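You operate a simulated robot arm through the tools that you are given. There is no shell and no other tool. Be economical: measure what you need, move in short steps, check, and stop when the job is done.

You run a simulated robot arm. Do the job below in one go: nothing can be reset, and whatever is moved stays where it is left.

Task
Swap the cracked grey liner for a new one of the same size.
Fine: slacken the red square-hole knob, lay the old liner in the fail tray, seat the new one in the purple frame, then turn the knob snug over it.

Only the result counts: the job must be done as asked and must still hold three seconds after the hand-in. Knocking over, shifting, dropping, spilling or breaking anything else fails it.

Robot
A 6-joint arm with a two-finger parallel gripper, fixed in place. Base frame: the origin is at the foot of the arm, x ahead of it, y to its left, z up; the work surface is at about z = 0.805. Units: m, degrees, N and s.
With the tool pointing down near the work surface it reaches from about 0.26 to 0.68 m from the base axis. Its first joint turns from -66.0 to 66.0 degrees. Payload 2.9 kg.
Tool frame: the origin (TCP) lies between the finger pads and is the grasp point; the fingertips stand 0.03 m ahead of it; z points along the fingers, y is the line along which they close. Largest opening 0.11 m; finger width 0.02, thickness 0.01; the body of the gripper, 0.048 by 0.112 m, starts 0.055 m behind the TCP.
Orientation is that of the tool frame in the base frame, as a unit quaternion [x, y, z, w]. With the fingers straight down and closing along the base's y, the tool's x points along the base's -x, its y along +y and its z along -z.

Tools
- The arm moves only by the tool nudge_tool. Its arguments are lists of equal length, an entry for each row: "slide": the shift along the tool's x, y, z in units of 400 mm (1.0 is 400 mm), a list of three; "dr": the turn, a rotation vector about the tool's x, y, z in units of 60 degrees (1.0 is 60 degrees), a list of three; "jaw": the closure in counts, from 0 (fully open) to 255 (shut). In form: {"slide": [[x, y, z], ...], "dr": [[wx, wy, wz], ...], "jaw": [jaw, ...]}. A call has 1 to 20 rows; each row is the pose to reach, as a shift and turn from the pose commanded when the call began, along the tool's axes at that moment. A call with a number of a shift or a turn outside -1 to 1 is refused whole. A row lasts 0.2 s, in which the tool goes at most 0.05 m and 8.6 degrees; a call with a longer step from one row to the next is refused whole, and so is a gripper value outside its range. Where a pose cannot be reached the arm comes as near as it can. A force on the tool above 40 N (or 10 N above the force at the start of the call, whichever is more), or a blocked arm, ends the call early, and 0.2 s more pass. Each finger travels about 0.108 m/s and halts on what it meets, pressing with about 35 N; the grip force reading is that of the motor and also rises with nothing between the fingers. The clock runs only during rows and for 0.2 s after the last one: add rows that repeat a pose to give the fingers time. The reply holds the time, the measured pose of the TCP, the force on the tool along the base axes, the opening and the grip force, in the units named above and with some noise.
- Cameras (640 x 400 px; columns grow to the right, rows downward): "scene" is fixed at [0.0615, 0.4359, 1.3874]; the picture's right is [-0.90, -0.44, 0.00], its down [-0.28, 0.57, -0.77] and it looks along [0.34, -0.70, -0.63] (base axes); focal length 318 px, centre (320, 200). "wrist" rides on the gripper at [0.072, 0.017, -0.103] in the tool frame; the picture's right is [-0.23, 0.97, 0.00], its down [-0.76, -0.18, -0.62] and it looks along [-0.61, -0.14, 0.78] (tool axes); focal length 222 px, centre (320, 200). There is no depth. A picture from a camera that has moved, and an enlarged one, comes with that camera's place and axes in the base frame and with its lens. The place of the scene camera against the robot may be out by one fixed shift of up to 0.018 m in any direction.
- get_image(camera): a new picture of that camera. No time passes.
- zoom(camera, box): a new picture of the part [left, top, right, bottom] of that camera's present view, enlarged. No time passes.
- hand_in(): hands the job in; it is judged then, once.

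Go step by step. Nothing tells you positions but the pictures and the camera data: compare them with the known pose of the tool, close in by small moves and look again before you grip or let go. The budget is 120 turns and 84 pictures, counting those below and the enlarged ones. Unless the task says otherwise, let go and move clear before handing in, and close with one line.

The tools are called after "Request:" as name(argument=value, ...) on one line, values as JSON. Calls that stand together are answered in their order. nudge_tool: Moves the arm, as the interface text tells. Its arguments: {"type":"object","properties":{"slide":{"type":"array","items":{"type":"array","items":{"type":"number"}}},"dr":{"type":"array","items":{"type":"array","items":{"type":"number"}}},"jaw":{"type":"array","items":{"type":"number"}}},"required":["slide","dr","jaw"]} The other tools are called the same way: get_image (camera) takes a picture; zoom (camera, box) takes an enlarged picture of a part of a camera's view; hand_in () hands the job in.

At the start:

```text
time: 0.0
tool_pos: [0.2549, -0.2779, 1.1005]
ee_rot: [0.0, 1.0, 0.001, 0.0]
ft_force: [1.1, 0.1, 0.1]
opening: 0.1099
gripper_force: 0.1
```

scene: 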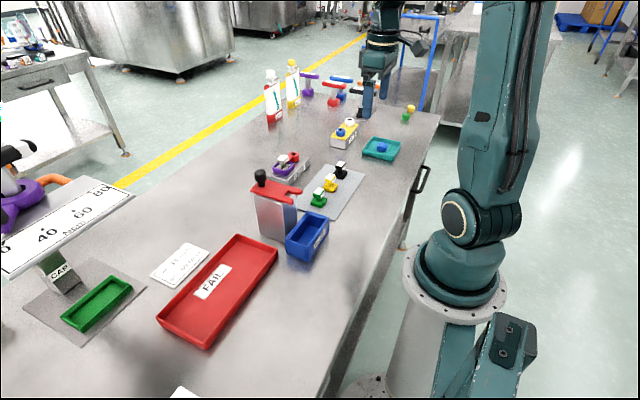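
wrist: 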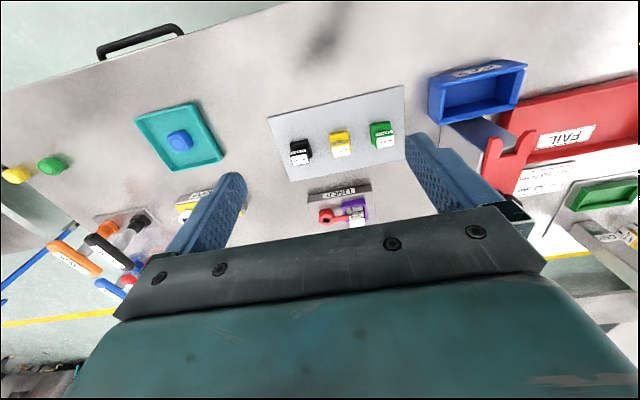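

I see a bench with several fixtures, a red fail tray and some small coloured blocks. I'll zoom in on the key areas first.

Request:
zoom(camera="scene", box=[240, 130, 400, 230])

Request:
zoom(camera="scene", box=[250, 50, 430, 162])

Request:
zoom(camera="wrist", box=[250, 80, 450, 240])

Request:
zoom(camera="scene", box=[0, 180, 280, 355])

```text
4.00 times, centred on (320, 180) of scene
camera zoom: at [0.0615, 0.4359, 1.3874], right [-0.9, -0.44, 0.0], down [-0.28, 0.57, -0.77], along [0.34, -0.7, -0.63], focal length 1273 px, centre (320, 280)
```

zoom: 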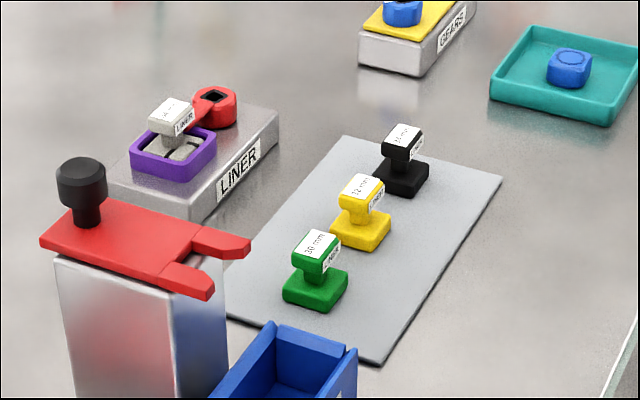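

```text
3.56 times, centred on (340, 106) of scene
camera zoom: at [0.0615, 0.4359, 1.3874], right [-0.9, -0.44, 0.0], down [-0.28, 0.57, -0.77], along [0.34, -0.7, -0.63], focal length 1132 px, centre (249, 534)
```

zoom: 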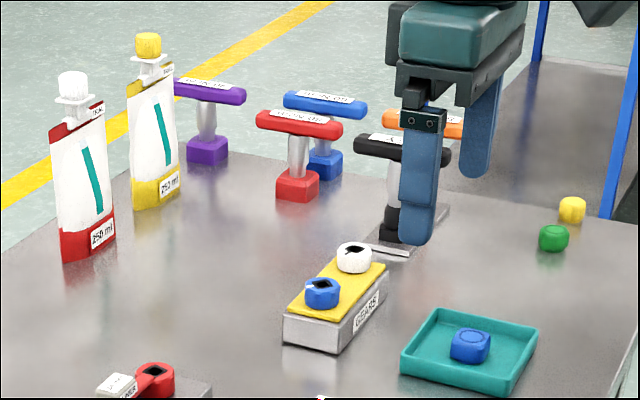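

```text
2.50 times, centred on (350, 160) of wrist
camera zoom: at [0.1828, -0.2622, 1.2024], right [0.23, 0.97, 0.0], down [0.76, -0.18, 0.62], along [0.61, -0.14, -0.78], focal length 555 px, centre (245, 300)
```

zoom: 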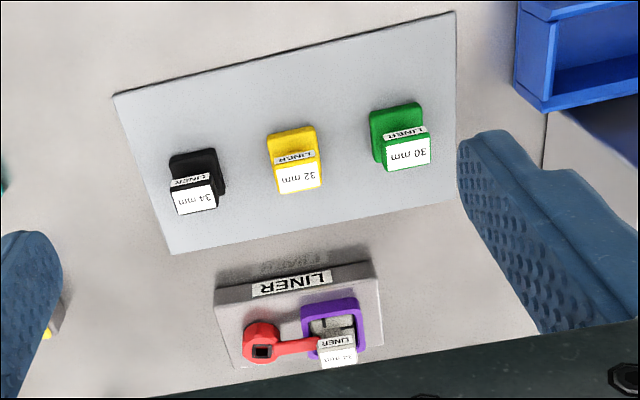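

```text
2.29 times, centred on (140, 268) of scene
camera zoom: at [0.0615, 0.4359, 1.3874], right [-0.9, -0.44, 0.0], down [-0.28, 0.57, -0.77], along [0.34, -0.7, -0.63], focal length 727 px, centre (731, 46)
```

zoom: 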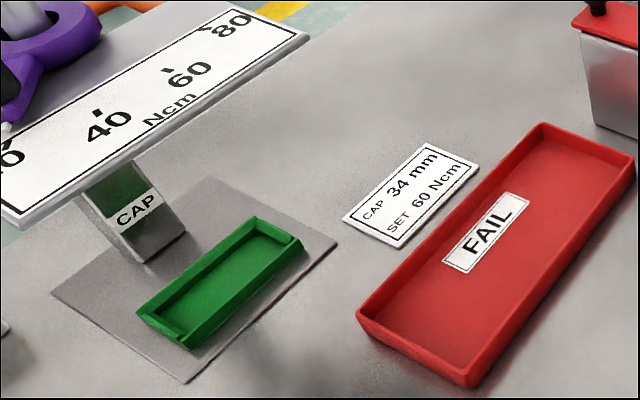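

The grey liner sits in the purple frame of the LINER block at about (0.52, -0.27). I'll bring the wrist camera closer to read its size.

Request:
nudge_tool(slide=[[-0.08, 0, 0.06], [-0.16, 0, 0.12], [-0.24, 0, 0.18], [-0.32, 0, 0.24], [-0.4, 0, 0.3], [-0.4, 0, 0.3]], dr=[[0, 0, 0], [0, 0, 0], [0, 0, 0], [0, 0, 0], [0, 0, 0], [0, 0, 0]], jaw=[0, 0, 0, 0, 0, 0])

Request:
get_image(camera="wrist")

Request:
get_image(camera="scene")

```text
time: 1.4
tool_pos: [0.4168, -0.2808, 0.9806]
ee_rot: [-0.001, 1.0, 0.0, 0.0]
ft_force: [-0.5, -1.0, -0.2]
opening: 0.1102
gripper_force: 0.0
```

```text
77 pictures are left
camera wrist: at [0.3449, -0.2645, 1.0818], right [0.23, 0.97, 0.0], down [0.76, -0.18, 0.62], along [0.61, -0.14, -0.78], focal length 222 px, centre (320, 200)
```

wrist: 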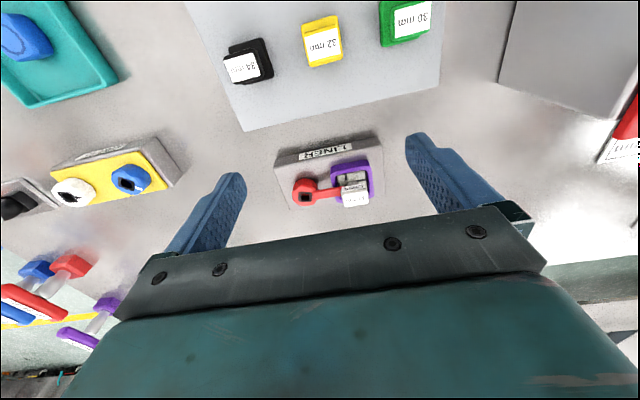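

```text
76 pictures are left
```

scene: 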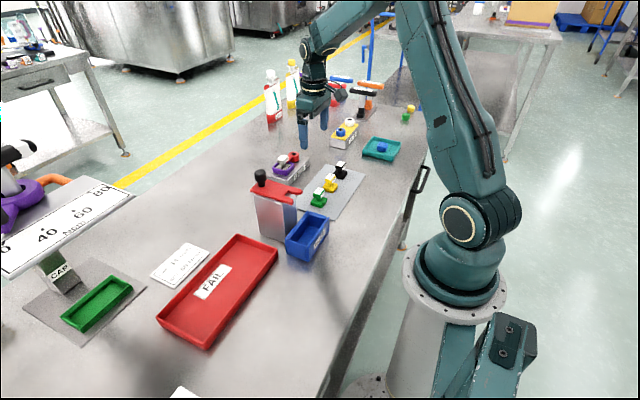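

Request:
zoom(camera="wrist", box=[270, 130, 398, 210])

Request:
zoom(camera="scene", box=[240, 60, 400, 160])

```text
5.00 times, centred on (334, 170) of wrist
camera zoom: at [0.3449, -0.2645, 1.0818], right [0.23, 0.97, 0.0], down [0.76, -0.18, 0.62], along [0.61, -0.14, -0.78], focal length 1111 px, centre (250, 350)
```

zoom: 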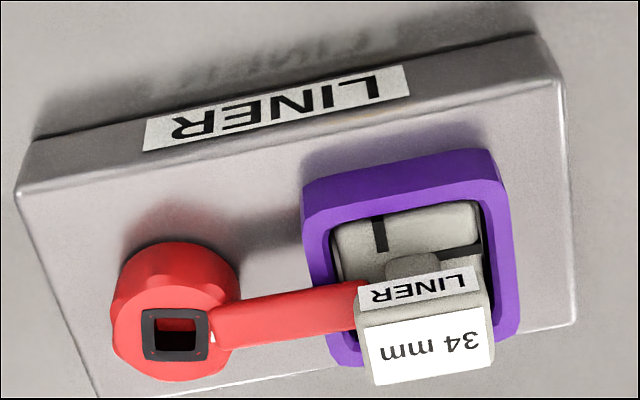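

```text
4.00 times, centred on (320, 110) of scene
camera zoom: at [0.0615, 0.4359, 1.3874], right [-0.9, -0.44, 0.0], down [-0.28, 0.57, -0.77], along [0.34, -0.7, -0.63], focal length 1273 px, centre (320, 560)
```

zoom: 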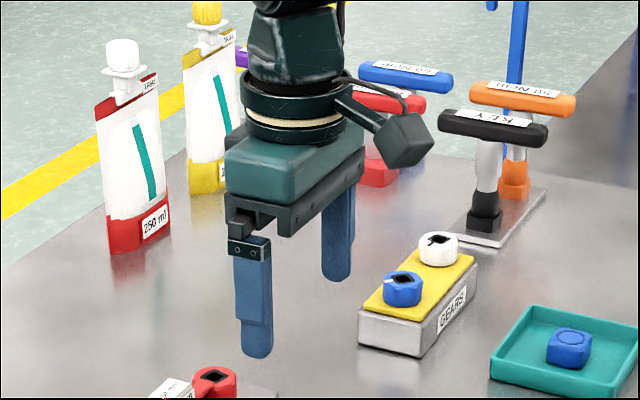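

The old liner reads 34 mm, so the black one is the match. The knob has a square socket and a black T-handled KEY stands to the right. I'll take a closer look at that stand to see whether I can reach it.

Request:
nudge_tool(slide=[[0.03, -0.06, -0.03], [0.06, -0.12, -0.06], [0.09, -0.18, -0.09], [0.12, -0.24, -0.12], [0.15, -0.3, -0.15], [0.175, -0.35, -0.175], [0.175, -0.35, -0.175]], dr=[[0, 0, 0.13], [0, 0, 0.26], [0, 0, 0.39], [0, 0, 0.52], [0, 0, 0.65], [0, 0, 0.78], [0, 0, 0.78]], jaw=[0, 0, 0, 0, 0, 0, 0])

Request:
get_image(camera="wrist")

Request:
zoom(camera="scene", box=[270, 50, 430, 150])

```text
time: 3.0
tool_pos: [0.3461, -0.4185, 1.0499]
ee_rot: [0.398, 0.917, 0.0, 0.0]
ft_force: [-0.3, 0.5, -0.5]
opening: 0.1099
gripper_force: 0.0
```

```text
73 pictures are left
camera wrist: at [0.309, -0.3555, 1.1536], right [0.87, 0.5, 0.0], down [0.39, -0.68, 0.62], along [0.31, -0.54, -0.78], focal length 222 px, centre (320, 200)
```

wrist: 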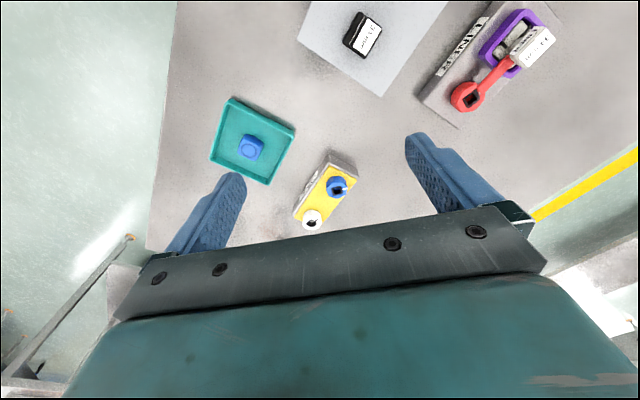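

```text
4.00 times, centred on (350, 100) of scene
camera zoom: at [0.0615, 0.4359, 1.3874], right [-0.9, -0.44, 0.0], down [-0.28, 0.57, -0.77], along [0.34, -0.7, -0.63], focal length 1273 px, centre (200, 600)
```

zoom: 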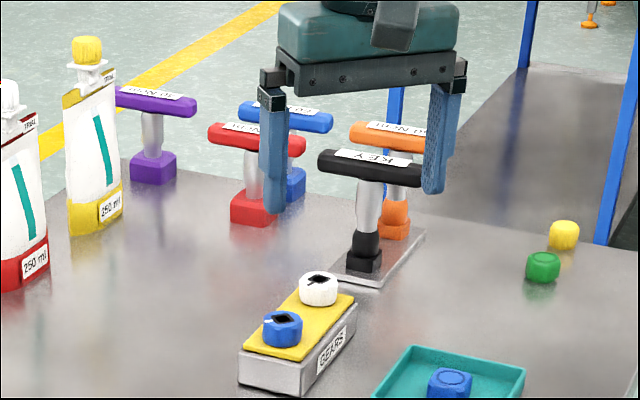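

The key on the stand looks to be about 0.87 m out, which is beyond easy reach. Something nearer, the black-handled piece on the red fork, may be a tool too, so I'll look at that next.

Request:
nudge_tool(slide=[[0.072, 0.074, -0.01], [0.144, 0.147, -0.02], [0.216, 0.221, -0.03], [0.289, 0.295, -0.04], [0.361, 0.369, -0.05], [0.433, 0.442, -0.06], [0.505, 0.516, -0.07], [0.5775, 0.59, -0.075], [0.5775, 0.59, -0.075]], dr=[[0, 0, -0.1], [0, 0, -0.2], [0, 0, -0.3], [0, 0, -0.4], [0, 0, -0.5], [0, 0, -0.6], [0, 0, -0.7], [0, 0, -0.78], [0, 0, -0.78]], jaw=[0, 0, 0, 0, 0, 0, 0, 0, 0])

Request:
get_image(camera="wrist")

Request:
zoom(camera="scene", box=[240, 160, 336, 270])

Request:
zoom(camera="scene", box=[250, 50, 430, 162])

```text
time: 5.0
tool_pos: [0.3606, -0.0873, 1.0797]
ee_rot: [-0.001, 1.0, -0.001, 0.0]
ft_force: [0.3, 0.4, 0.4]
opening: 0.1102
gripper_force: 0.0
```

```text
71 pictures are left
camera wrist: at [0.2883, -0.0718, 1.1827], right [0.23, 0.97, 0.0], down [0.76, -0.18, 0.62], along [0.61, -0.14, -0.78], focal length 222 px, centre (320, 200)
```

wrist: 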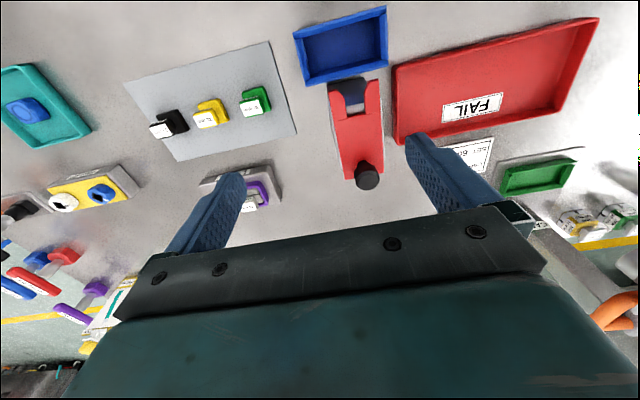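

```text
3.64 times, centred on (288, 215) of scene
camera zoom: at [0.0614, 0.4359, 1.3874], right [-0.9, -0.44, 0.0], down [-0.28, 0.57, -0.77], along [0.34, -0.7, -0.63], focal length 1157 px, centre (436, 146)
```

zoom: 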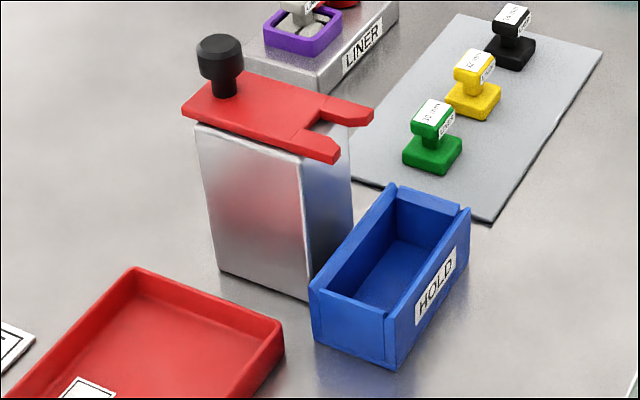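

```text
3.56 times, centred on (340, 106) of scene
camera zoom: at [0.0614, 0.4359, 1.3874], right [-0.9, -0.44, 0.0], down [-0.28, 0.57, -0.77], along [0.34, -0.7, -0.63], focal length 1132 px, centre (249, 534)
```

zoom: 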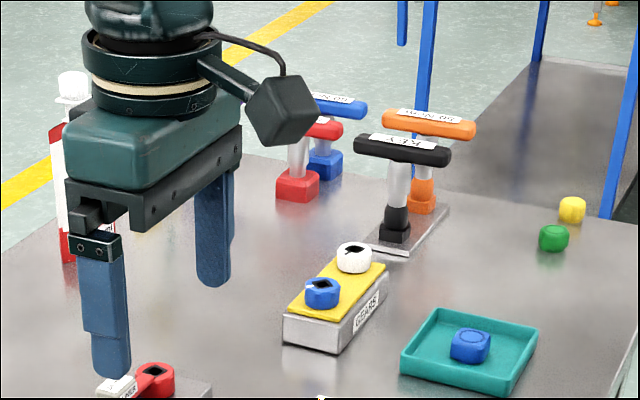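

Request:
zoom(camera="wrist", box=[0, 150, 160, 350])

```text
2.00 times, centred on (80, 250) of wrist
camera zoom: at [0.2883, -0.0718, 1.1827], right [0.23, 0.97, 0.0], down [0.76, -0.18, 0.62], along [0.61, -0.14, -0.78], focal length 444 px, centre (800, 100)
```

zoom: 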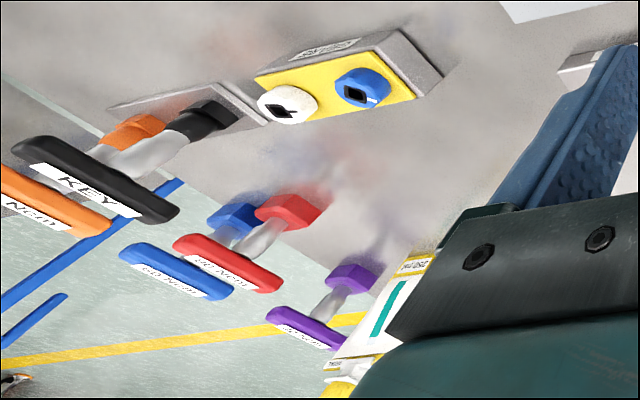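

The T-key stands at about (0.44, -0.75), which is out of range with the tool vertical. The knob is at about (0.519, -0.324, 0.847) and is large enough to hold with the fingers. I'll go above it with the fingers closing along x.

Request:
nudge_tool(slide=[[-0.0495, -0.074, 0.025], [-0.099, -0.148, 0.05], [-0.1485, -0.222, 0.075], [-0.198, -0.296, 0.1], [-0.2475, -0.37, 0.125], [-0.297, -0.444, 0.15], [-0.3465, -0.518, 0.175], [-0.396, -0.592, 0.2], [-0.396, -0.592, 0.2]], dr=[[0, 0, 0.125], [0, 0, 0.25], [0, 0, 0.375], [0, 0, 0.5], [0, 0, 0.625], [0, 0, 0.75], [0, 0, 0.875], [0, 0, 1.0], [0, 0, 1.0]], jaw=[0, 0, 0, 0, 0, 0, 0, 0, 0])

Request:
nudge_tool(slide=[[0, 0, 0], [0, 0, 0], [0, 0, 0], [0, 0, 0], [0, 0, 0]], dr=[[0, 0, 0.125], [0, 0, 0.25], [0, 0, 0.375], [0, 0, 0.5], [0, 0, 0.5]], jaw=[0, 0, 0, 0, 0])

Request:
get_image(camera="wrist")

Request:
zoom(camera="scene", box=[240, 100, 368, 200])

```text
time: 7.0
tool_pos: [0.5173, -0.326, 0.9996]
ee_rot: [0.502, 0.865, 0.001, 0.0]
ft_force: [0.3, -0.4, 0.2]
opening: 0.1098
gripper_force: 0.0
```

```text
time: 8.2
tool_pos: [0.5166, -0.3251, 0.9995]
ee_rot: [0.708, 0.706, 0.0, 0.0]
ft_force: [-0.6, 0.3, -0.8]
opening: 0.1101
gripper_force: 0.0
```

```text
67 pictures are left
camera wrist: at [0.5343, -0.2538, 1.1024], right [0.97, -0.23, 0.0], down [-0.18, -0.76, 0.62], along [-0.14, -0.61, -0.78], focal length 222 px, centre (320, 200)
```

wrist: 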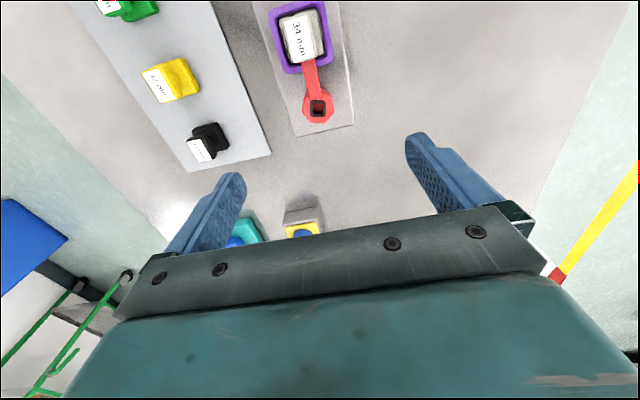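

```text
4.00 times, centred on (304, 150) of scene
camera zoom: at [0.0615, 0.4359, 1.3874], right [-0.9, -0.44, 0.0], down [-0.28, 0.57, -0.77], along [0.34, -0.7, -0.63], focal length 1273 px, centre (384, 400)
```

zoom: 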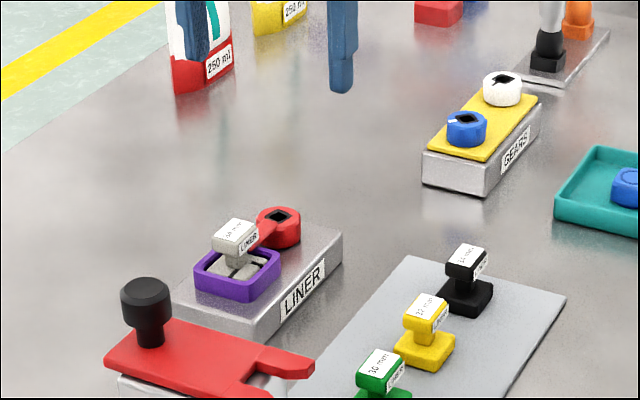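

Request:
zoom(camera="wrist", box=[240, 0, 400, 140])

Request:
zoom(camera="scene", box=[270, 135, 334, 185])

```text
2.86 times, centred on (320, 70) of wrist
camera zoom: at [0.5343, -0.2538, 1.1024], right [0.97, -0.23, 0.0], down [-0.18, -0.76, 0.62], along [-0.14, -0.61, -0.78], focal length 635 px, centre (320, 571)
```

zoom: 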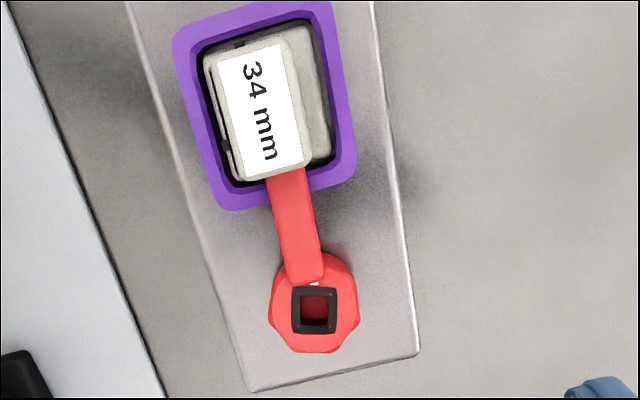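

```text
8.00 times, centred on (302, 160) of scene
camera zoom: at [0.0615, 0.4359, 1.3874], right [-0.9, -0.44, 0.0], down [-0.28, 0.57, -0.77], along [0.34, -0.7, -0.63], focal length 2546 px, centre (464, 520)
```

zoom: 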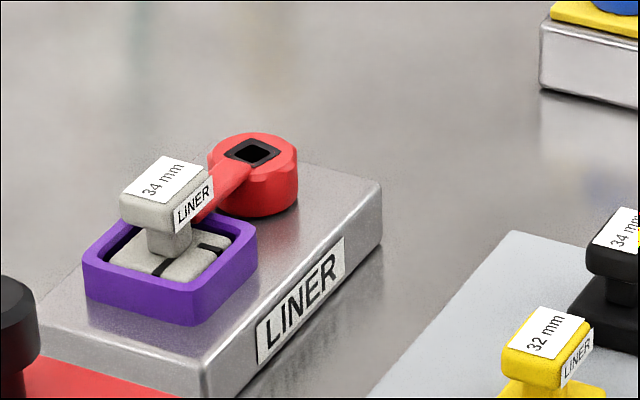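

The knob is fluted and about 35 mm across, and its lever lies over the liner base under the handle. I'll lower onto it and close.

Request:
nudge_tool(slide=[[0, 0, 0.1], [0, 0, 0.2], [0, 0, 0.28], [0.002, 0.002, 0.325], [0.002, 0.002, 0.342], [0.002, 0.002, 0.342]], dr=[[0, 0, 0], [0, 0, 0], [0, 0, 0], [0, 0, 0], [0, 0, 0], [0, 0, 0]], jaw=[0, 0, 0, 0, 80, 120])

Request:
zoom(camera="scene", box=[260, 125, 340, 185])

Request:
get_image(camera="wrist")

```text
time: 9.6
tool_pos: [0.5189, -0.3242, 0.8626]
ee_rot: [0.708, 0.707, 0.0, 0.0]
ft_force: [-0.2, 0.1, 0.2]
opening: 0.0581
gripper_force: 0.0
```

```text
6.67 times, centred on (300, 155) of scene
camera zoom: at [0.0615, 0.4359, 1.3874], right [-0.9, -0.44, 0.0], down [-0.28, 0.57, -0.77], along [0.34, -0.7, -0.63], focal length 2122 px, centre (453, 500)
```

zoom: 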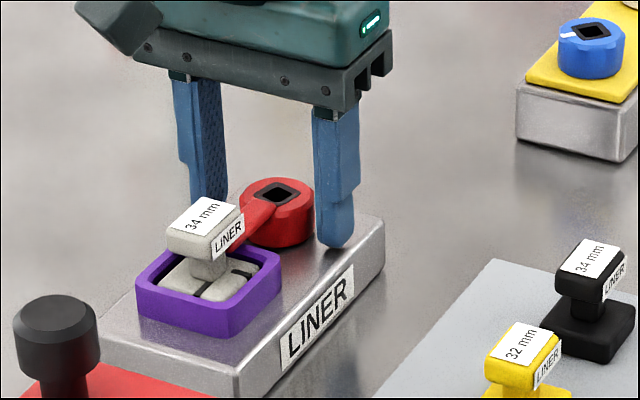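

```text
62 pictures are left
camera wrist: at [0.536, -0.2529, 0.9651], right [0.97, -0.23, 0.0], down [-0.18, -0.76, 0.62], along [-0.14, -0.61, -0.78], focal length 222 px, centre (320, 200)
```

wrist: 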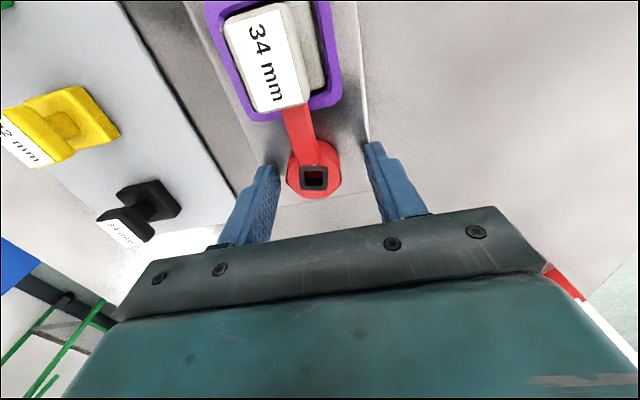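

The fingers straddle the knob and it is well centred. I'll close on it and try a short anticlockwise turn.

Request:
nudge_tool(slide=[[0, 0, 0], [0, 0, 0], [0, 0, 0]], dr=[[0, 0, 0], [0, 0, 0], [0, 0, 0]], jaw=[200, 220, 220])

Request:
nudge_tool(slide=[[0, 0, 0], [0, 0, 0], [0, 0, 0], [0, 0, 0], [0, 0, 0]], dr=[[0, 0, -0.06], [0, 0, -0.12], [0, 0, -0.18], [0, 0, -0.25], [0, 0, -0.25]], jaw=[220, 220, 220, 220, 220])

Request:
get_image(camera="wrist")

```text
time: 10.4
tool_pos: [0.5158, -0.3255, 0.8631]
ee_rot: [0.708, 0.706, -0.001, -0.003]
ft_force: [-35.3, -4.4, 5.6]
opening: 0.0346
gripper_force: 44.9
```

```text
time: 11.6
tool_pos: [0.5157, -0.325, 0.8616]
ee_rot: [0.61, 0.792, -0.001, -0.004]
ft_force: [-33.0, -6.2, 0.6]
opening: 0.0346
gripper_force: 45.0
```

```text
61 pictures are left
camera wrist: at [0.5144, -0.2522, 0.9651], right [1.0, 0.03, -0.01], down [0.03, -0.78, 0.62], along [0.01, -0.62, -0.78], focal length 222 px, centre (320, 200)
```

wrist: 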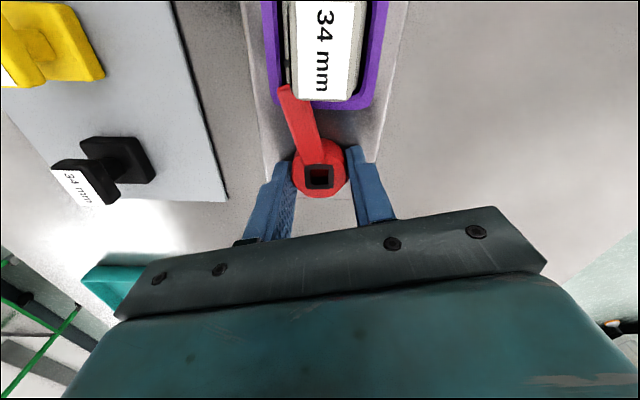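

The knob turns in my grip and the lever is swinging off. I'll ease the side load by 3 mm and keep turning.

Request:
nudge_tool(slide=[[0.002, -0.007, 0], [0.002, -0.007, 0], [0.002, -0.007, 0], [0.002, -0.007, 0], [0.002, -0.007, 0], [0.002, -0.007, 0], [0.002, -0.007, 0], [0.002, -0.007, 0], [0.002, -0.007, 0], [0.002, -0.007, 0], [0.002, -0.007, 0]], dr=[[0, 0, -0.1], [0, 0, -0.2], [0, 0, -0.3], [0, 0, -0.4], [0, 0, -0.5], [0, 0, -0.6], [0, 0, -0.7], [0, 0, -0.8], [0, 0, -0.9], [0, 0, -1.0], [0, 0, -1.0]], jaw=[220, 220, 220, 220, 220, 220, 220, 220, 220, 220, 220])

Request:
get_image(camera="wrist")

Request:
zoom(camera="scene", box=[260, 125, 340, 185])

```text
time: 14.0
tool_pos: [0.5166, -0.3238, 0.8625]
ee_rot: [0.129, 0.992, 0.0, 0.001]
ft_force: [7.6, -16.4, -25.2]
opening: 0.0343
gripper_force: 44.6
```

```text
60 pictures are left
camera wrist: at [0.4509, -0.29, 0.965], right [0.47, 0.88, 0.0], down [0.69, -0.37, 0.62], along [0.55, -0.29, -0.78], focal length 222 px, centre (320, 200)
```

wrist: 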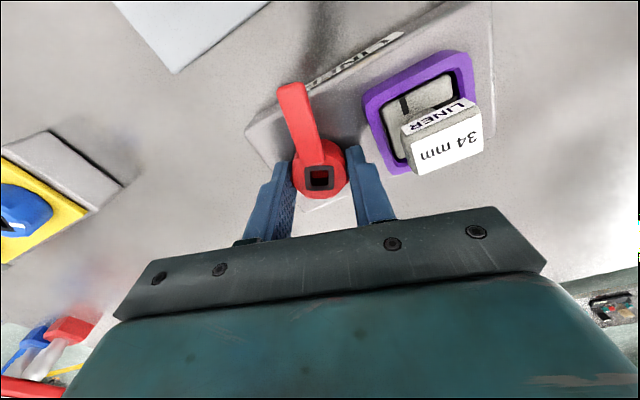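

```text
6.67 times, centred on (300, 155) of scene
camera zoom: at [0.062, 0.4352, 1.3876], right [-0.9, -0.44, 0.0], down [-0.28, 0.57, -0.77], along [0.34, -0.7, -0.63], focal length 2122 px, centre (453, 500)
```

zoom: 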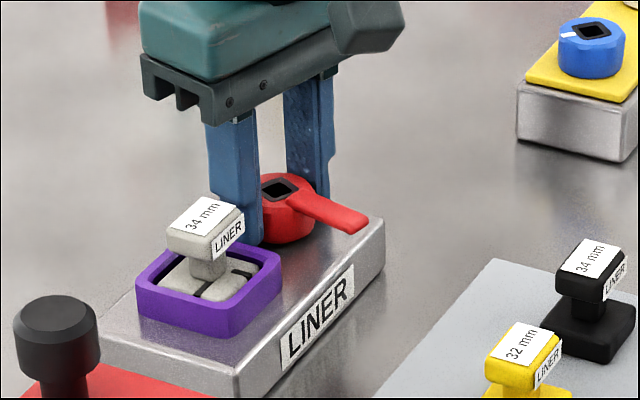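

The lever is clear of the liner. I'll open the fingers slightly, since the frame is close by, and rise.

Request:
nudge_tool(slide=[[0, 0, 0], [0, 0, 0], [0, 0, -0.05], [0, 0, -0.15], [0, 0, -0.25], [0, 0, -0.35], [0, 0, -0.35]], dr=[[0, 0, 0], [0, 0, 0], [0, 0, 0], [0, 0, 0], [0, 0, 0], [0, 0, 0], [0, 0, 0]], jaw=[150, 150, 150, 150, 150, 150, 150])

Request:
get_image(camera="wrist")

Request:
zoom(camera="scene", box=[260, 125, 340, 185])

```text
time: 15.6
tool_pos: [0.5154, -0.3231, 1.0012]
ee_rot: [0.131, 0.991, 0.0, 0.001]
ft_force: [-1.0, 0.9, -0.1]
opening: 0.0454
gripper_force: 0.1
```

```text
58 pictures are left
camera wrist: at [0.4499, -0.2888, 1.1044], right [0.47, 0.88, 0.0], down [0.69, -0.37, 0.62], along [0.55, -0.29, -0.78], focal length 222 px, centre (320, 200)
```

wrist: 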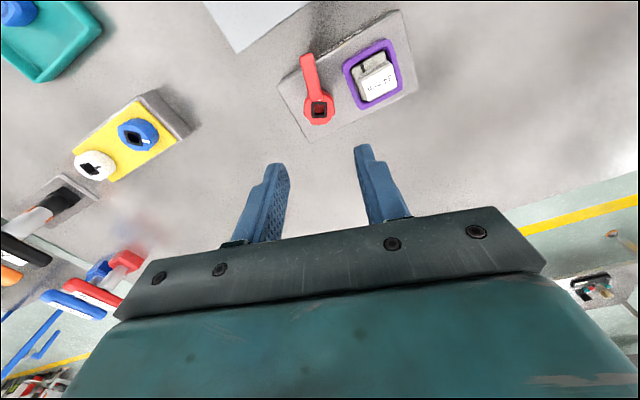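

```text
6.67 times, centred on (300, 155) of scene
camera zoom: at [0.0615, 0.4359, 1.3874], right [-0.9, -0.44, 0.0], down [-0.28, 0.57, -0.77], along [0.34, -0.7, -0.63], focal length 2122 px, centre (453, 500)
```

zoom: 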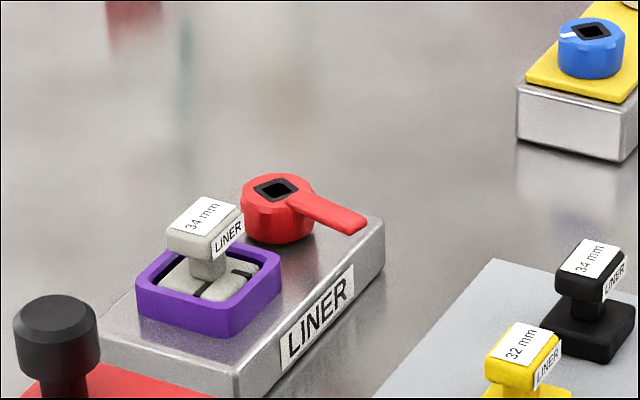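

The knob stays slack with the lever clear. Next I'll measure the old liner's handle.

Request:
zoom(camera="wrist", box=[272, 0, 432, 140])

```text
2.86 times, centred on (352, 70) of wrist
camera zoom: at [0.4499, -0.2888, 1.1044], right [0.47, 0.88, 0.0], down [0.69, -0.37, 0.62], along [0.55, -0.29, -0.78], focal length 635 px, centre (229, 571)
```

zoom: 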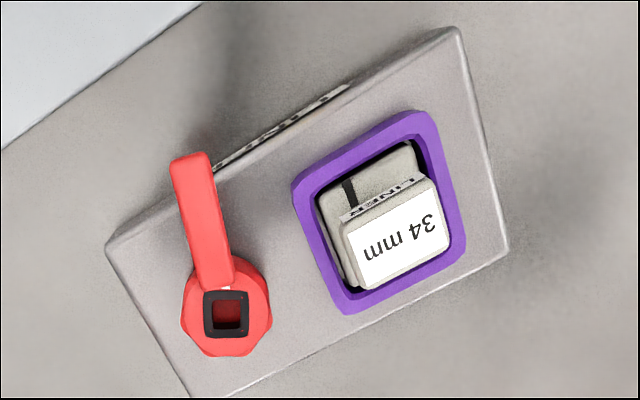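

The handle's top is centred at about (0.516, -0.260, 0.866) and is aligned with the base axes. I'll move above it with yaw 0 and a limited opening.

Request:
nudge_tool(slide=[[0.02, 0.076, 0], [0.0395, 0.1525, 0], [0.0395, 0.1525, 0.09], [0.0395, 0.1525, 0.17], [0.0395, 0.1525, 0.17]], dr=[[0, 0, -0.125], [0, 0, -0.251], [0, 0, -0.251], [0, 0, -0.251], [0, 0, -0.251]], jaw=[116, 116, 116, 116, 116])

Request:
get_image(camera="wrist")

Request:
zoom(camera="scene", box=[260, 125, 340, 185])

```text
time: 16.8
tool_pos: [0.5147, -0.2632, 0.9358]
ee_rot: [0.0, 1.0, -0.001, 0.001]
ft_force: [1.4, 0.4, -0.2]
opening: 0.0604
gripper_force: 0.1
```

```text
55 pictures are left
camera wrist: at [0.4437, -0.2467, 1.038], right [0.23, 0.97, 0.0], down [0.76, -0.18, 0.62], along [0.61, -0.14, -0.78], focal length 222 px, centre (320, 200)
```

wrist: 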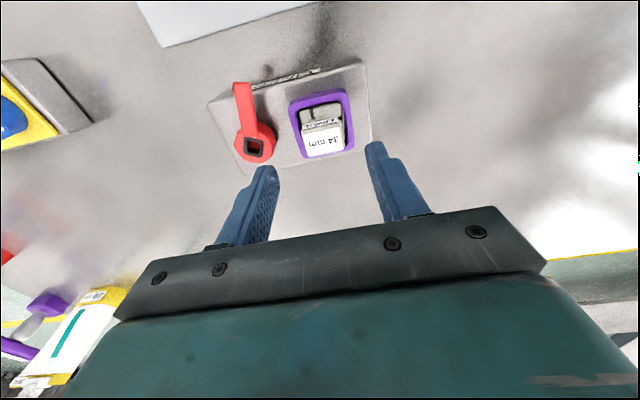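

```text
6.67 times, centred on (300, 155) of scene
camera zoom: at [0.0615, 0.4359, 1.3874], right [-0.9, -0.44, 0.0], down [-0.28, 0.57, -0.77], along [0.34, -0.7, -0.63], focal length 2122 px, centre (453, 500)
```

zoom: 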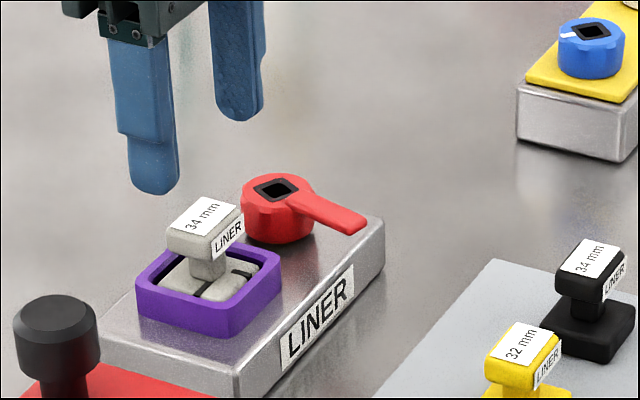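

The handle is between the fingers. I'll descend to about z 0.874 and check before closing.

Request:
nudge_tool(slide=[[-0.005, 0.006, 0.08], [-0.005, 0.006, 0.155], [-0.005, 0.006, 0.155]], dr=[[0, 0, 0], [0, 0, 0], [0, 0, 0]], jaw=[116, 116, 116])

Request:
zoom(camera="wrist", box=[200, 80, 440, 260])

Request:
zoom(camera="scene", box=[260, 125, 340, 185])

```text
time: 17.6
tool_pos: [0.5154, -0.2602, 0.8728]
ee_rot: [-0.001, 1.0, 0.0, 0.0]
ft_force: [-0.3, -0.2, 0.0]
opening: 0.06
gripper_force: 0.0
```

```text
2.22 times, centred on (320, 170) of wrist
camera zoom: at [0.4448, -0.2439, 0.9754], right [0.23, 0.97, 0.0], down [0.76, -0.18, 0.62], along [0.61, -0.14, -0.78], focal length 494 px, centre (320, 267)
```

zoom: 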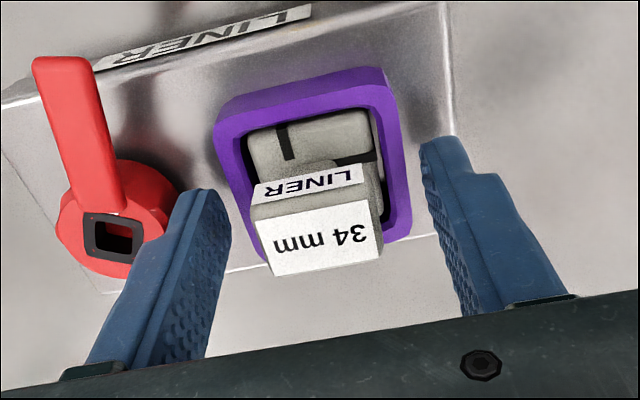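

```text
6.67 times, centred on (300, 155) of scene
camera zoom: at [0.0615, 0.4359, 1.3874], right [-0.9, -0.44, 0.0], down [-0.28, 0.57, -0.77], along [0.34, -0.7, -0.63], focal length 2122 px, centre (453, 500)
```

zoom: 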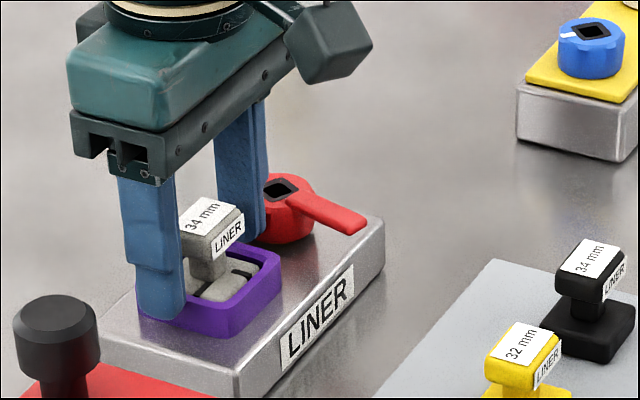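

It is well aligned, so I'll close and lift a little.

Request:
nudge_tool(slide=[[0, 0, 0], [0, 0, 0], [0, 0, 0], [0, 0, -0.05], [0, 0, -0.12], [0, 0, -0.2], [0, 0, -0.2]], dr=[[0, 0, 0], [0, 0, 0], [0, 0, 0], [0, 0, 0], [0, 0, 0], [0, 0, 0], [0, 0, 0]], jaw=[220, 230, 230, 230, 230, 230, 230])

Request:
zoom(camera="scene", box=[240, 85, 340, 185])

Request:
zoom(camera="wrist", box=[200, 0, 440, 260])

```text
time: 18.5
tool_pos: [0.5165, -0.2591, 0.8727]
ee_rot: [0.0, 1.0, 0.0, -0.002]
ft_force: [6.3, -2.0, -8.7]
opening: 0.0517
gripper_force: 45.2
stopped in row 4: the force on the tool passed its limit (the readings are from after the stop); the commanded pose is now the measured one
```

```text
4.00 times, centred on (290, 135) of scene
camera zoom: at [0.0617, 0.4357, 1.3875], right [-0.9, -0.44, 0.0], down [-0.28, 0.57, -0.77], along [0.34, -0.7, -0.63], focal length 1273 px, centre (440, 460)
```

zoom: 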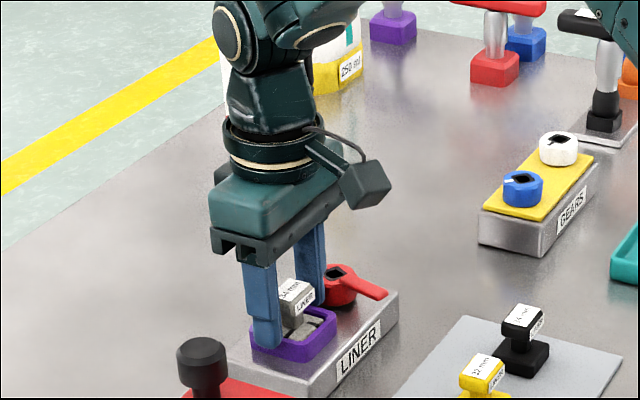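

```text
1.54 times, centred on (320, 130) of wrist
camera zoom: at [0.4449, -0.2439, 0.9756], right [0.23, 0.97, 0.0], down [0.76, -0.18, 0.62], along [0.61, -0.14, -0.78], focal length 342 px, centre (320, 308)
```

zoom: 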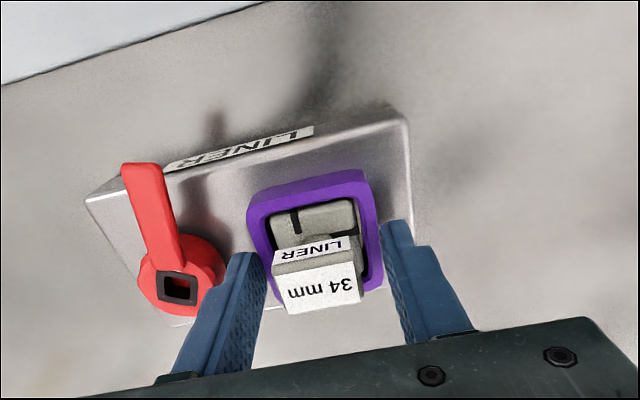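

The fingers closed on the purple frame at 52 mm rather than the handle, because I was too low. I'll open, rise 12 mm and close again.

Request:
nudge_tool(slide=[[0, 0, 0], [0, 0, 0], [-0.002, -0.002, -0.029], [-0.002, -0.002, -0.029]], dr=[[0, 0, 0], [0, 0, 0], [0, 0, 0], [0, 0, 0]], jaw=[112, 112, 112, 112])

Request:
nudge_tool(slide=[[0, 0, 0], [0, 0, 0], [0, 0, 0], [0, 0, 0]], dr=[[0, 0, 0], [0, 0, 0], [0, 0, 0], [0, 0, 0]], jaw=[180, 220, 230, 230])

Request:
zoom(camera="wrist", box=[200, 80, 440, 260])

Request:
zoom(camera="scene", box=[260, 125, 340, 185])

```text
time: 19.5
tool_pos: [0.5164, -0.2605, 0.8858]
ee_rot: [0.0, 1.0, 0.001, -0.002]
ft_force: [-0.8, 0.5, 0.2]
opening: 0.0614
gripper_force: 0.0
```

```text
time: 20.5
tool_pos: [0.5165, -0.2613, 0.8855]
ee_rot: [0.0, 1.0, 0.002, -0.002]
ft_force: [-0.2, 0.3, 1.3]
opening: 0.0308
gripper_force: 35.1
```

```text
2.22 times, centred on (320, 170) of wrist
camera zoom: at [0.445, -0.2451, 0.9887], right [0.23, 0.97, 0.0], down [0.76, -0.18, 0.62], along [0.6, -0.14, -0.78], focal length 494 px, centre (320, 267)
```

zoom: 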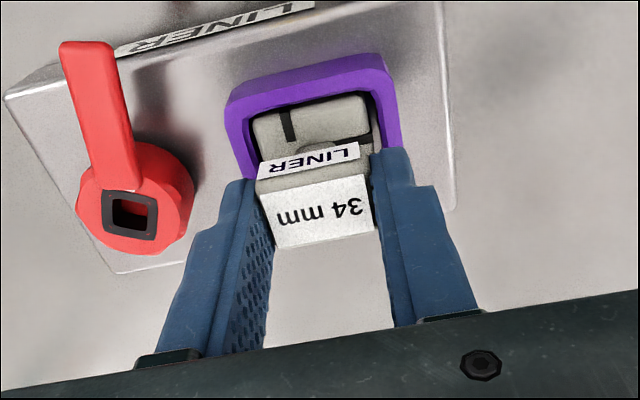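

```text
6.67 times, centred on (300, 155) of scene
camera zoom: at [0.0614, 0.4359, 1.3874], right [-0.9, -0.44, 0.0], down [-0.28, 0.57, -0.77], along [0.34, -0.7, -0.63], focal length 2122 px, centre (453, 500)
```

zoom: 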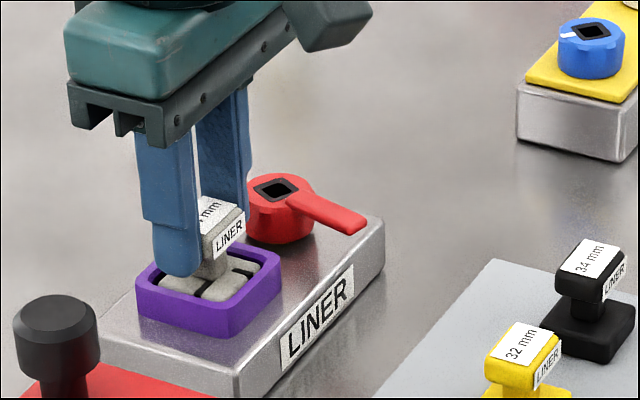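

I have the handle at 31 mm, so I'll lift straight up.

Request:
nudge_tool(slide=[[0, 0, -0.02], [0, 0, -0.06], [0, 0, -0.12], [0, 0, -0.2], [0, 0, -0.3], [0, 0, -0.4], [0, 0, -0.44], [0, 0, -0.44]], dr=[[0, 0, 0], [0, 0, 0], [0, 0, 0], [0, 0, 0], [0, 0, 0], [0, 0, 0], [0, 0, 0], [0, 0, 0]], jaw=[230, 230, 230, 230, 230, 230, 230, 230])

Request:
get_image(camera="scene")

Request:
zoom(camera="wrist", box=[200, 60, 440, 260])

```text
time: 22.3
tool_pos: [0.5183, -0.2628, 1.0617]
ee_rot: [-0.001, 1.0, 0.001, -0.002]
ft_force: [0.5, -0.4, -1.2]
opening: 0.0308
gripper_force: 34.8
```

```text
47 pictures are left
```

scene: 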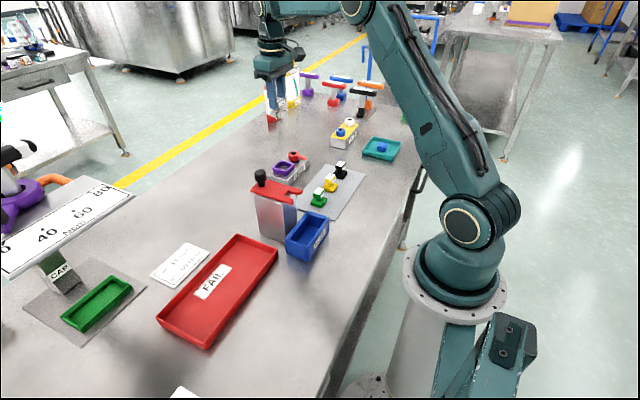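

```text
2.00 times, centred on (320, 160) of wrist
camera zoom: at [0.445, -0.2461, 1.1655], right [0.23, 0.97, 0.0], down [0.76, -0.18, 0.62], along [0.6, -0.14, -0.78], focal length 444 px, centre (320, 280)
```

zoom: 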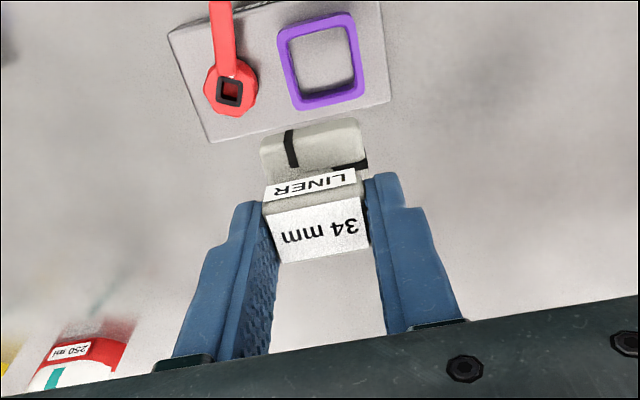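

The liner is out and the frame is empty. I'll carry it at this height to above the fail tray at about (0.42, 0.15).

Request:
nudge_tool(slide=[[0.024, 0.1, 0], [0.049, 0.2, 0], [0.073, 0.3, 0], [0.098, 0.4, 0], [0.1225, 0.516, 0]], dr=[[0, 0, 0], [0, 0, 0], [0, 0, 0], [0, 0, 0], [0, 0, 0]], jaw=[230, 230, 230, 230, 230])

Request:
nudge_tool(slide=[[0.024, 0.1, 0], [0.049, 0.2, 0], [0.073, 0.3, 0], [0.098, 0.4, 0], [0.1225, 0.516, 0], [0.1225, 0.516, 0]], dr=[[0, 0, 0], [0, 0, 0], [0, 0, 0], [0, 0, 0], [0, 0, 0], [0, 0, 0]], jaw=[230, 230, 230, 230, 230, 230])

Request:
get_image(camera="wrist")

Request:
get_image(camera="scene")

```text
time: 23.5
tool_pos: [0.4692, -0.0535, 1.0617]
ee_rot: [0.0, 1.0, 0.001, -0.001]
ft_force: [-0.1, -0.5, 0.4]
opening: 0.0304
gripper_force: 35.3
```

```text
time: 24.9
tool_pos: [0.42, 0.1517, 1.0618]
ee_rot: [0.0, 1.0, 0.002, -0.002]
ft_force: [-0.2, 0.5, -0.5]
opening: 0.0307
gripper_force: 34.9
```

```text
45 pictures are left
camera wrist: at [0.3482, 0.1671, 1.1647], right [0.23, 0.97, 0.0], down [0.76, -0.18, 0.62], along [0.6, -0.14, -0.78], focal length 222 px, centre (320, 200)
```

wrist: 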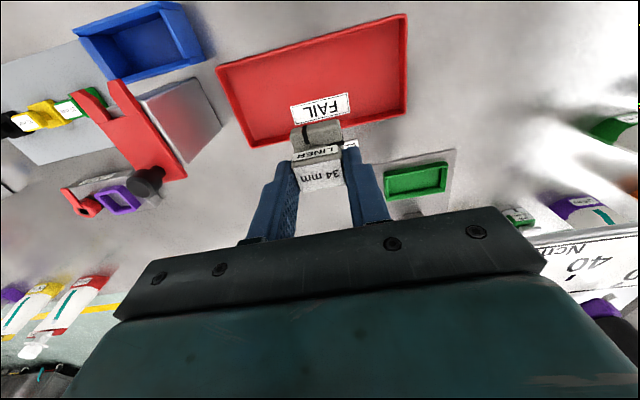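

```text
44 pictures are left
```

scene: 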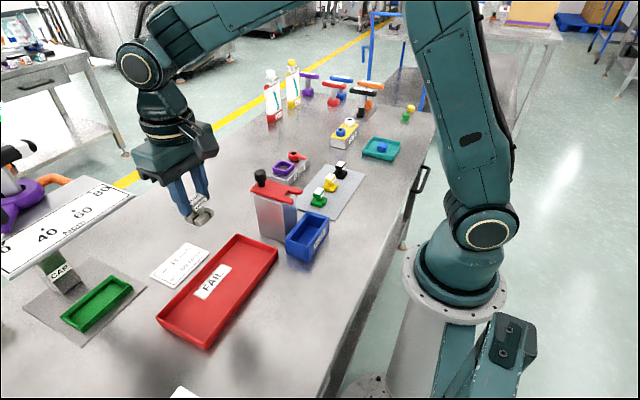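

I'm above the centre of the fail tray. I'll lower in two stages.

Request:
nudge_tool(slide=[[0, 0, 0.1], [0, 0, 0.2], [0, 0, 0.3], [0, 0, 0.4], [0, 0, 0.46], [0, 0, 0.46]], dr=[[0, 0, 0], [0, 0, 0], [0, 0, 0], [0, 0, 0], [0, 0, 0], [0, 0, 0]], jaw=[230, 230, 230, 230, 230, 230])

Request:
zoom(camera="scene", box=[140, 210, 300, 360])

```text
time: 26.3
tool_pos: [0.4192, 0.1529, 0.8767]
ee_rot: [0.0, 1.0, 0.0, -0.003]
ft_force: [-0.8, -0.3, -0.6]
opening: 0.0305
gripper_force: 34.7
```

```text
2.67 times, centred on (220, 285) of scene
camera zoom: at [0.0615, 0.4359, 1.3874], right [-0.9, -0.44, 0.0], down [-0.28, 0.57, -0.77], along [0.34, -0.7, -0.63], focal length 849 px, centre (587, -27)
```

zoom: 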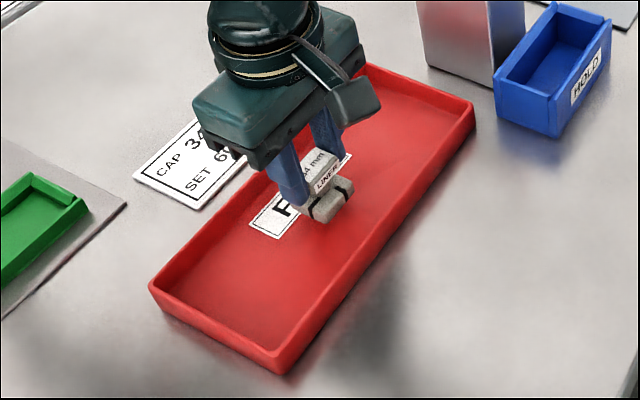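

Request:
nudge_tool(slide=[[0, 0, 0.005], [0, 0, 0.01], [0, 0, 0.015], [0, 0, 0.015]], dr=[[0, 0, 0], [0, 0, 0], [0, 0, 0], [0, 0, 0]], jaw=[230, 230, 230, 230])

Request:
nudge_tool(slide=[[0, 0, 0.004], [0, 0, 0.008], [0, 0, 0.008]], dr=[[0, 0, 0], [0, 0, 0], [0, 0, 0]], jaw=[230, 230, 230])

Request:
nudge_tool(slide=[[0, 0, 0.004], [0, 0, 0.008], [0, 0, 0.008]], dr=[[0, 0, 0], [0, 0, 0], [0, 0, 0]], jaw=[230, 230, 230])

Request:
zoom(camera="scene", box=[190, 230, 254, 290])

```text
time: 27.3
tool_pos: [0.4195, 0.1524, 0.8715]
ee_rot: [-0.001, 1.0, 0.002, -0.001]
ft_force: [-0.4, 0.5, 0.7]
opening: 0.0305
gripper_force: 35.2
```

```text
time: 28.1
tool_pos: [0.4181, 0.1518, 0.8681]
ee_rot: [-0.001, 1.0, 0.001, -0.002]
ft_force: [-0.4, 0.8, -0.5]
opening: 0.0307
gripper_force: 35.5
```

```text
time: 28.9
tool_pos: [0.4196, 0.1514, 0.8654]
ee_rot: [-0.001, 1.0, 0.001, -0.002]
ft_force: [0.9, -0.1, 0.0]
opening: 0.0306
gripper_force: 35.0
```

```text
6.67 times, centred on (222, 260) of scene
camera zoom: at [0.0615, 0.4359, 1.3874], right [-0.9, -0.44, 0.0], down [-0.28, 0.57, -0.77], along [0.34, -0.7, -0.63], focal length 2122 px, centre (973, -200)
```

zoom: 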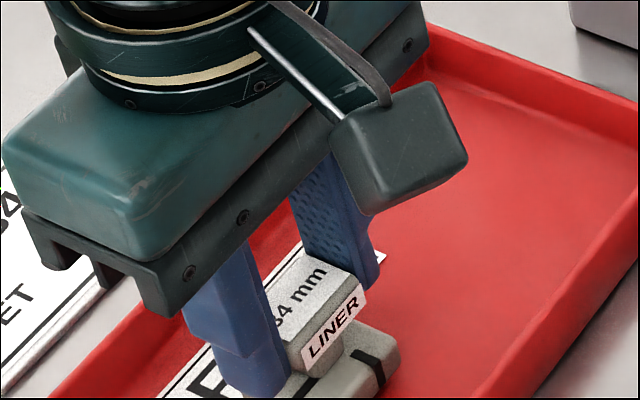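

Request:
nudge_tool(slide=[[0, 0, 0.004], [0, 0, 0.008], [0, 0, 0.008]], dr=[[0, 0, 0], [0, 0, 0], [0, 0, 0]], jaw=[230, 230, 230])

Request:
nudge_tool(slide=[[0, 0, 0.004], [0, 0, 0.008], [0, 0, 0.008]], dr=[[0, 0, 0], [0, 0, 0], [0, 0, 0]], jaw=[230, 230, 230])

Request:
zoom(camera="scene", box=[190, 240, 270, 300])

```text
time: 29.7
tool_pos: [0.4188, 0.1515, 0.8629]
ee_rot: [-0.001, 1.0, 0.001, -0.001]
ft_force: [0.3, 0.0, -0.3]
opening: 0.0306
gripper_force: 34.8
```

```text
time: 30.5
tool_pos: [0.4182, 0.1516, 0.8607]
ee_rot: [-0.001, 1.0, 0.001, -0.001]
ft_force: [-6.4, -2.4, 29.9]
opening: 0.0305
gripper_force: 34.6
```

```text
6.67 times, centred on (230, 270) of scene
camera zoom: at [0.0609, 0.4357, 1.3875], right [-0.9, -0.44, 0.0], down [-0.28, 0.57, -0.77], along [0.34, -0.7, -0.63], focal length 2122 px, centre (920, -267)
```

zoom: 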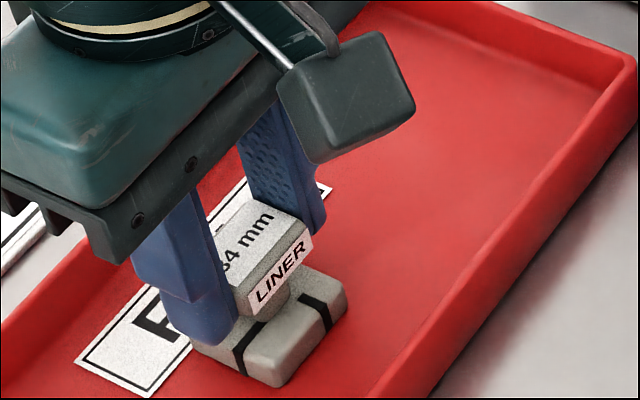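

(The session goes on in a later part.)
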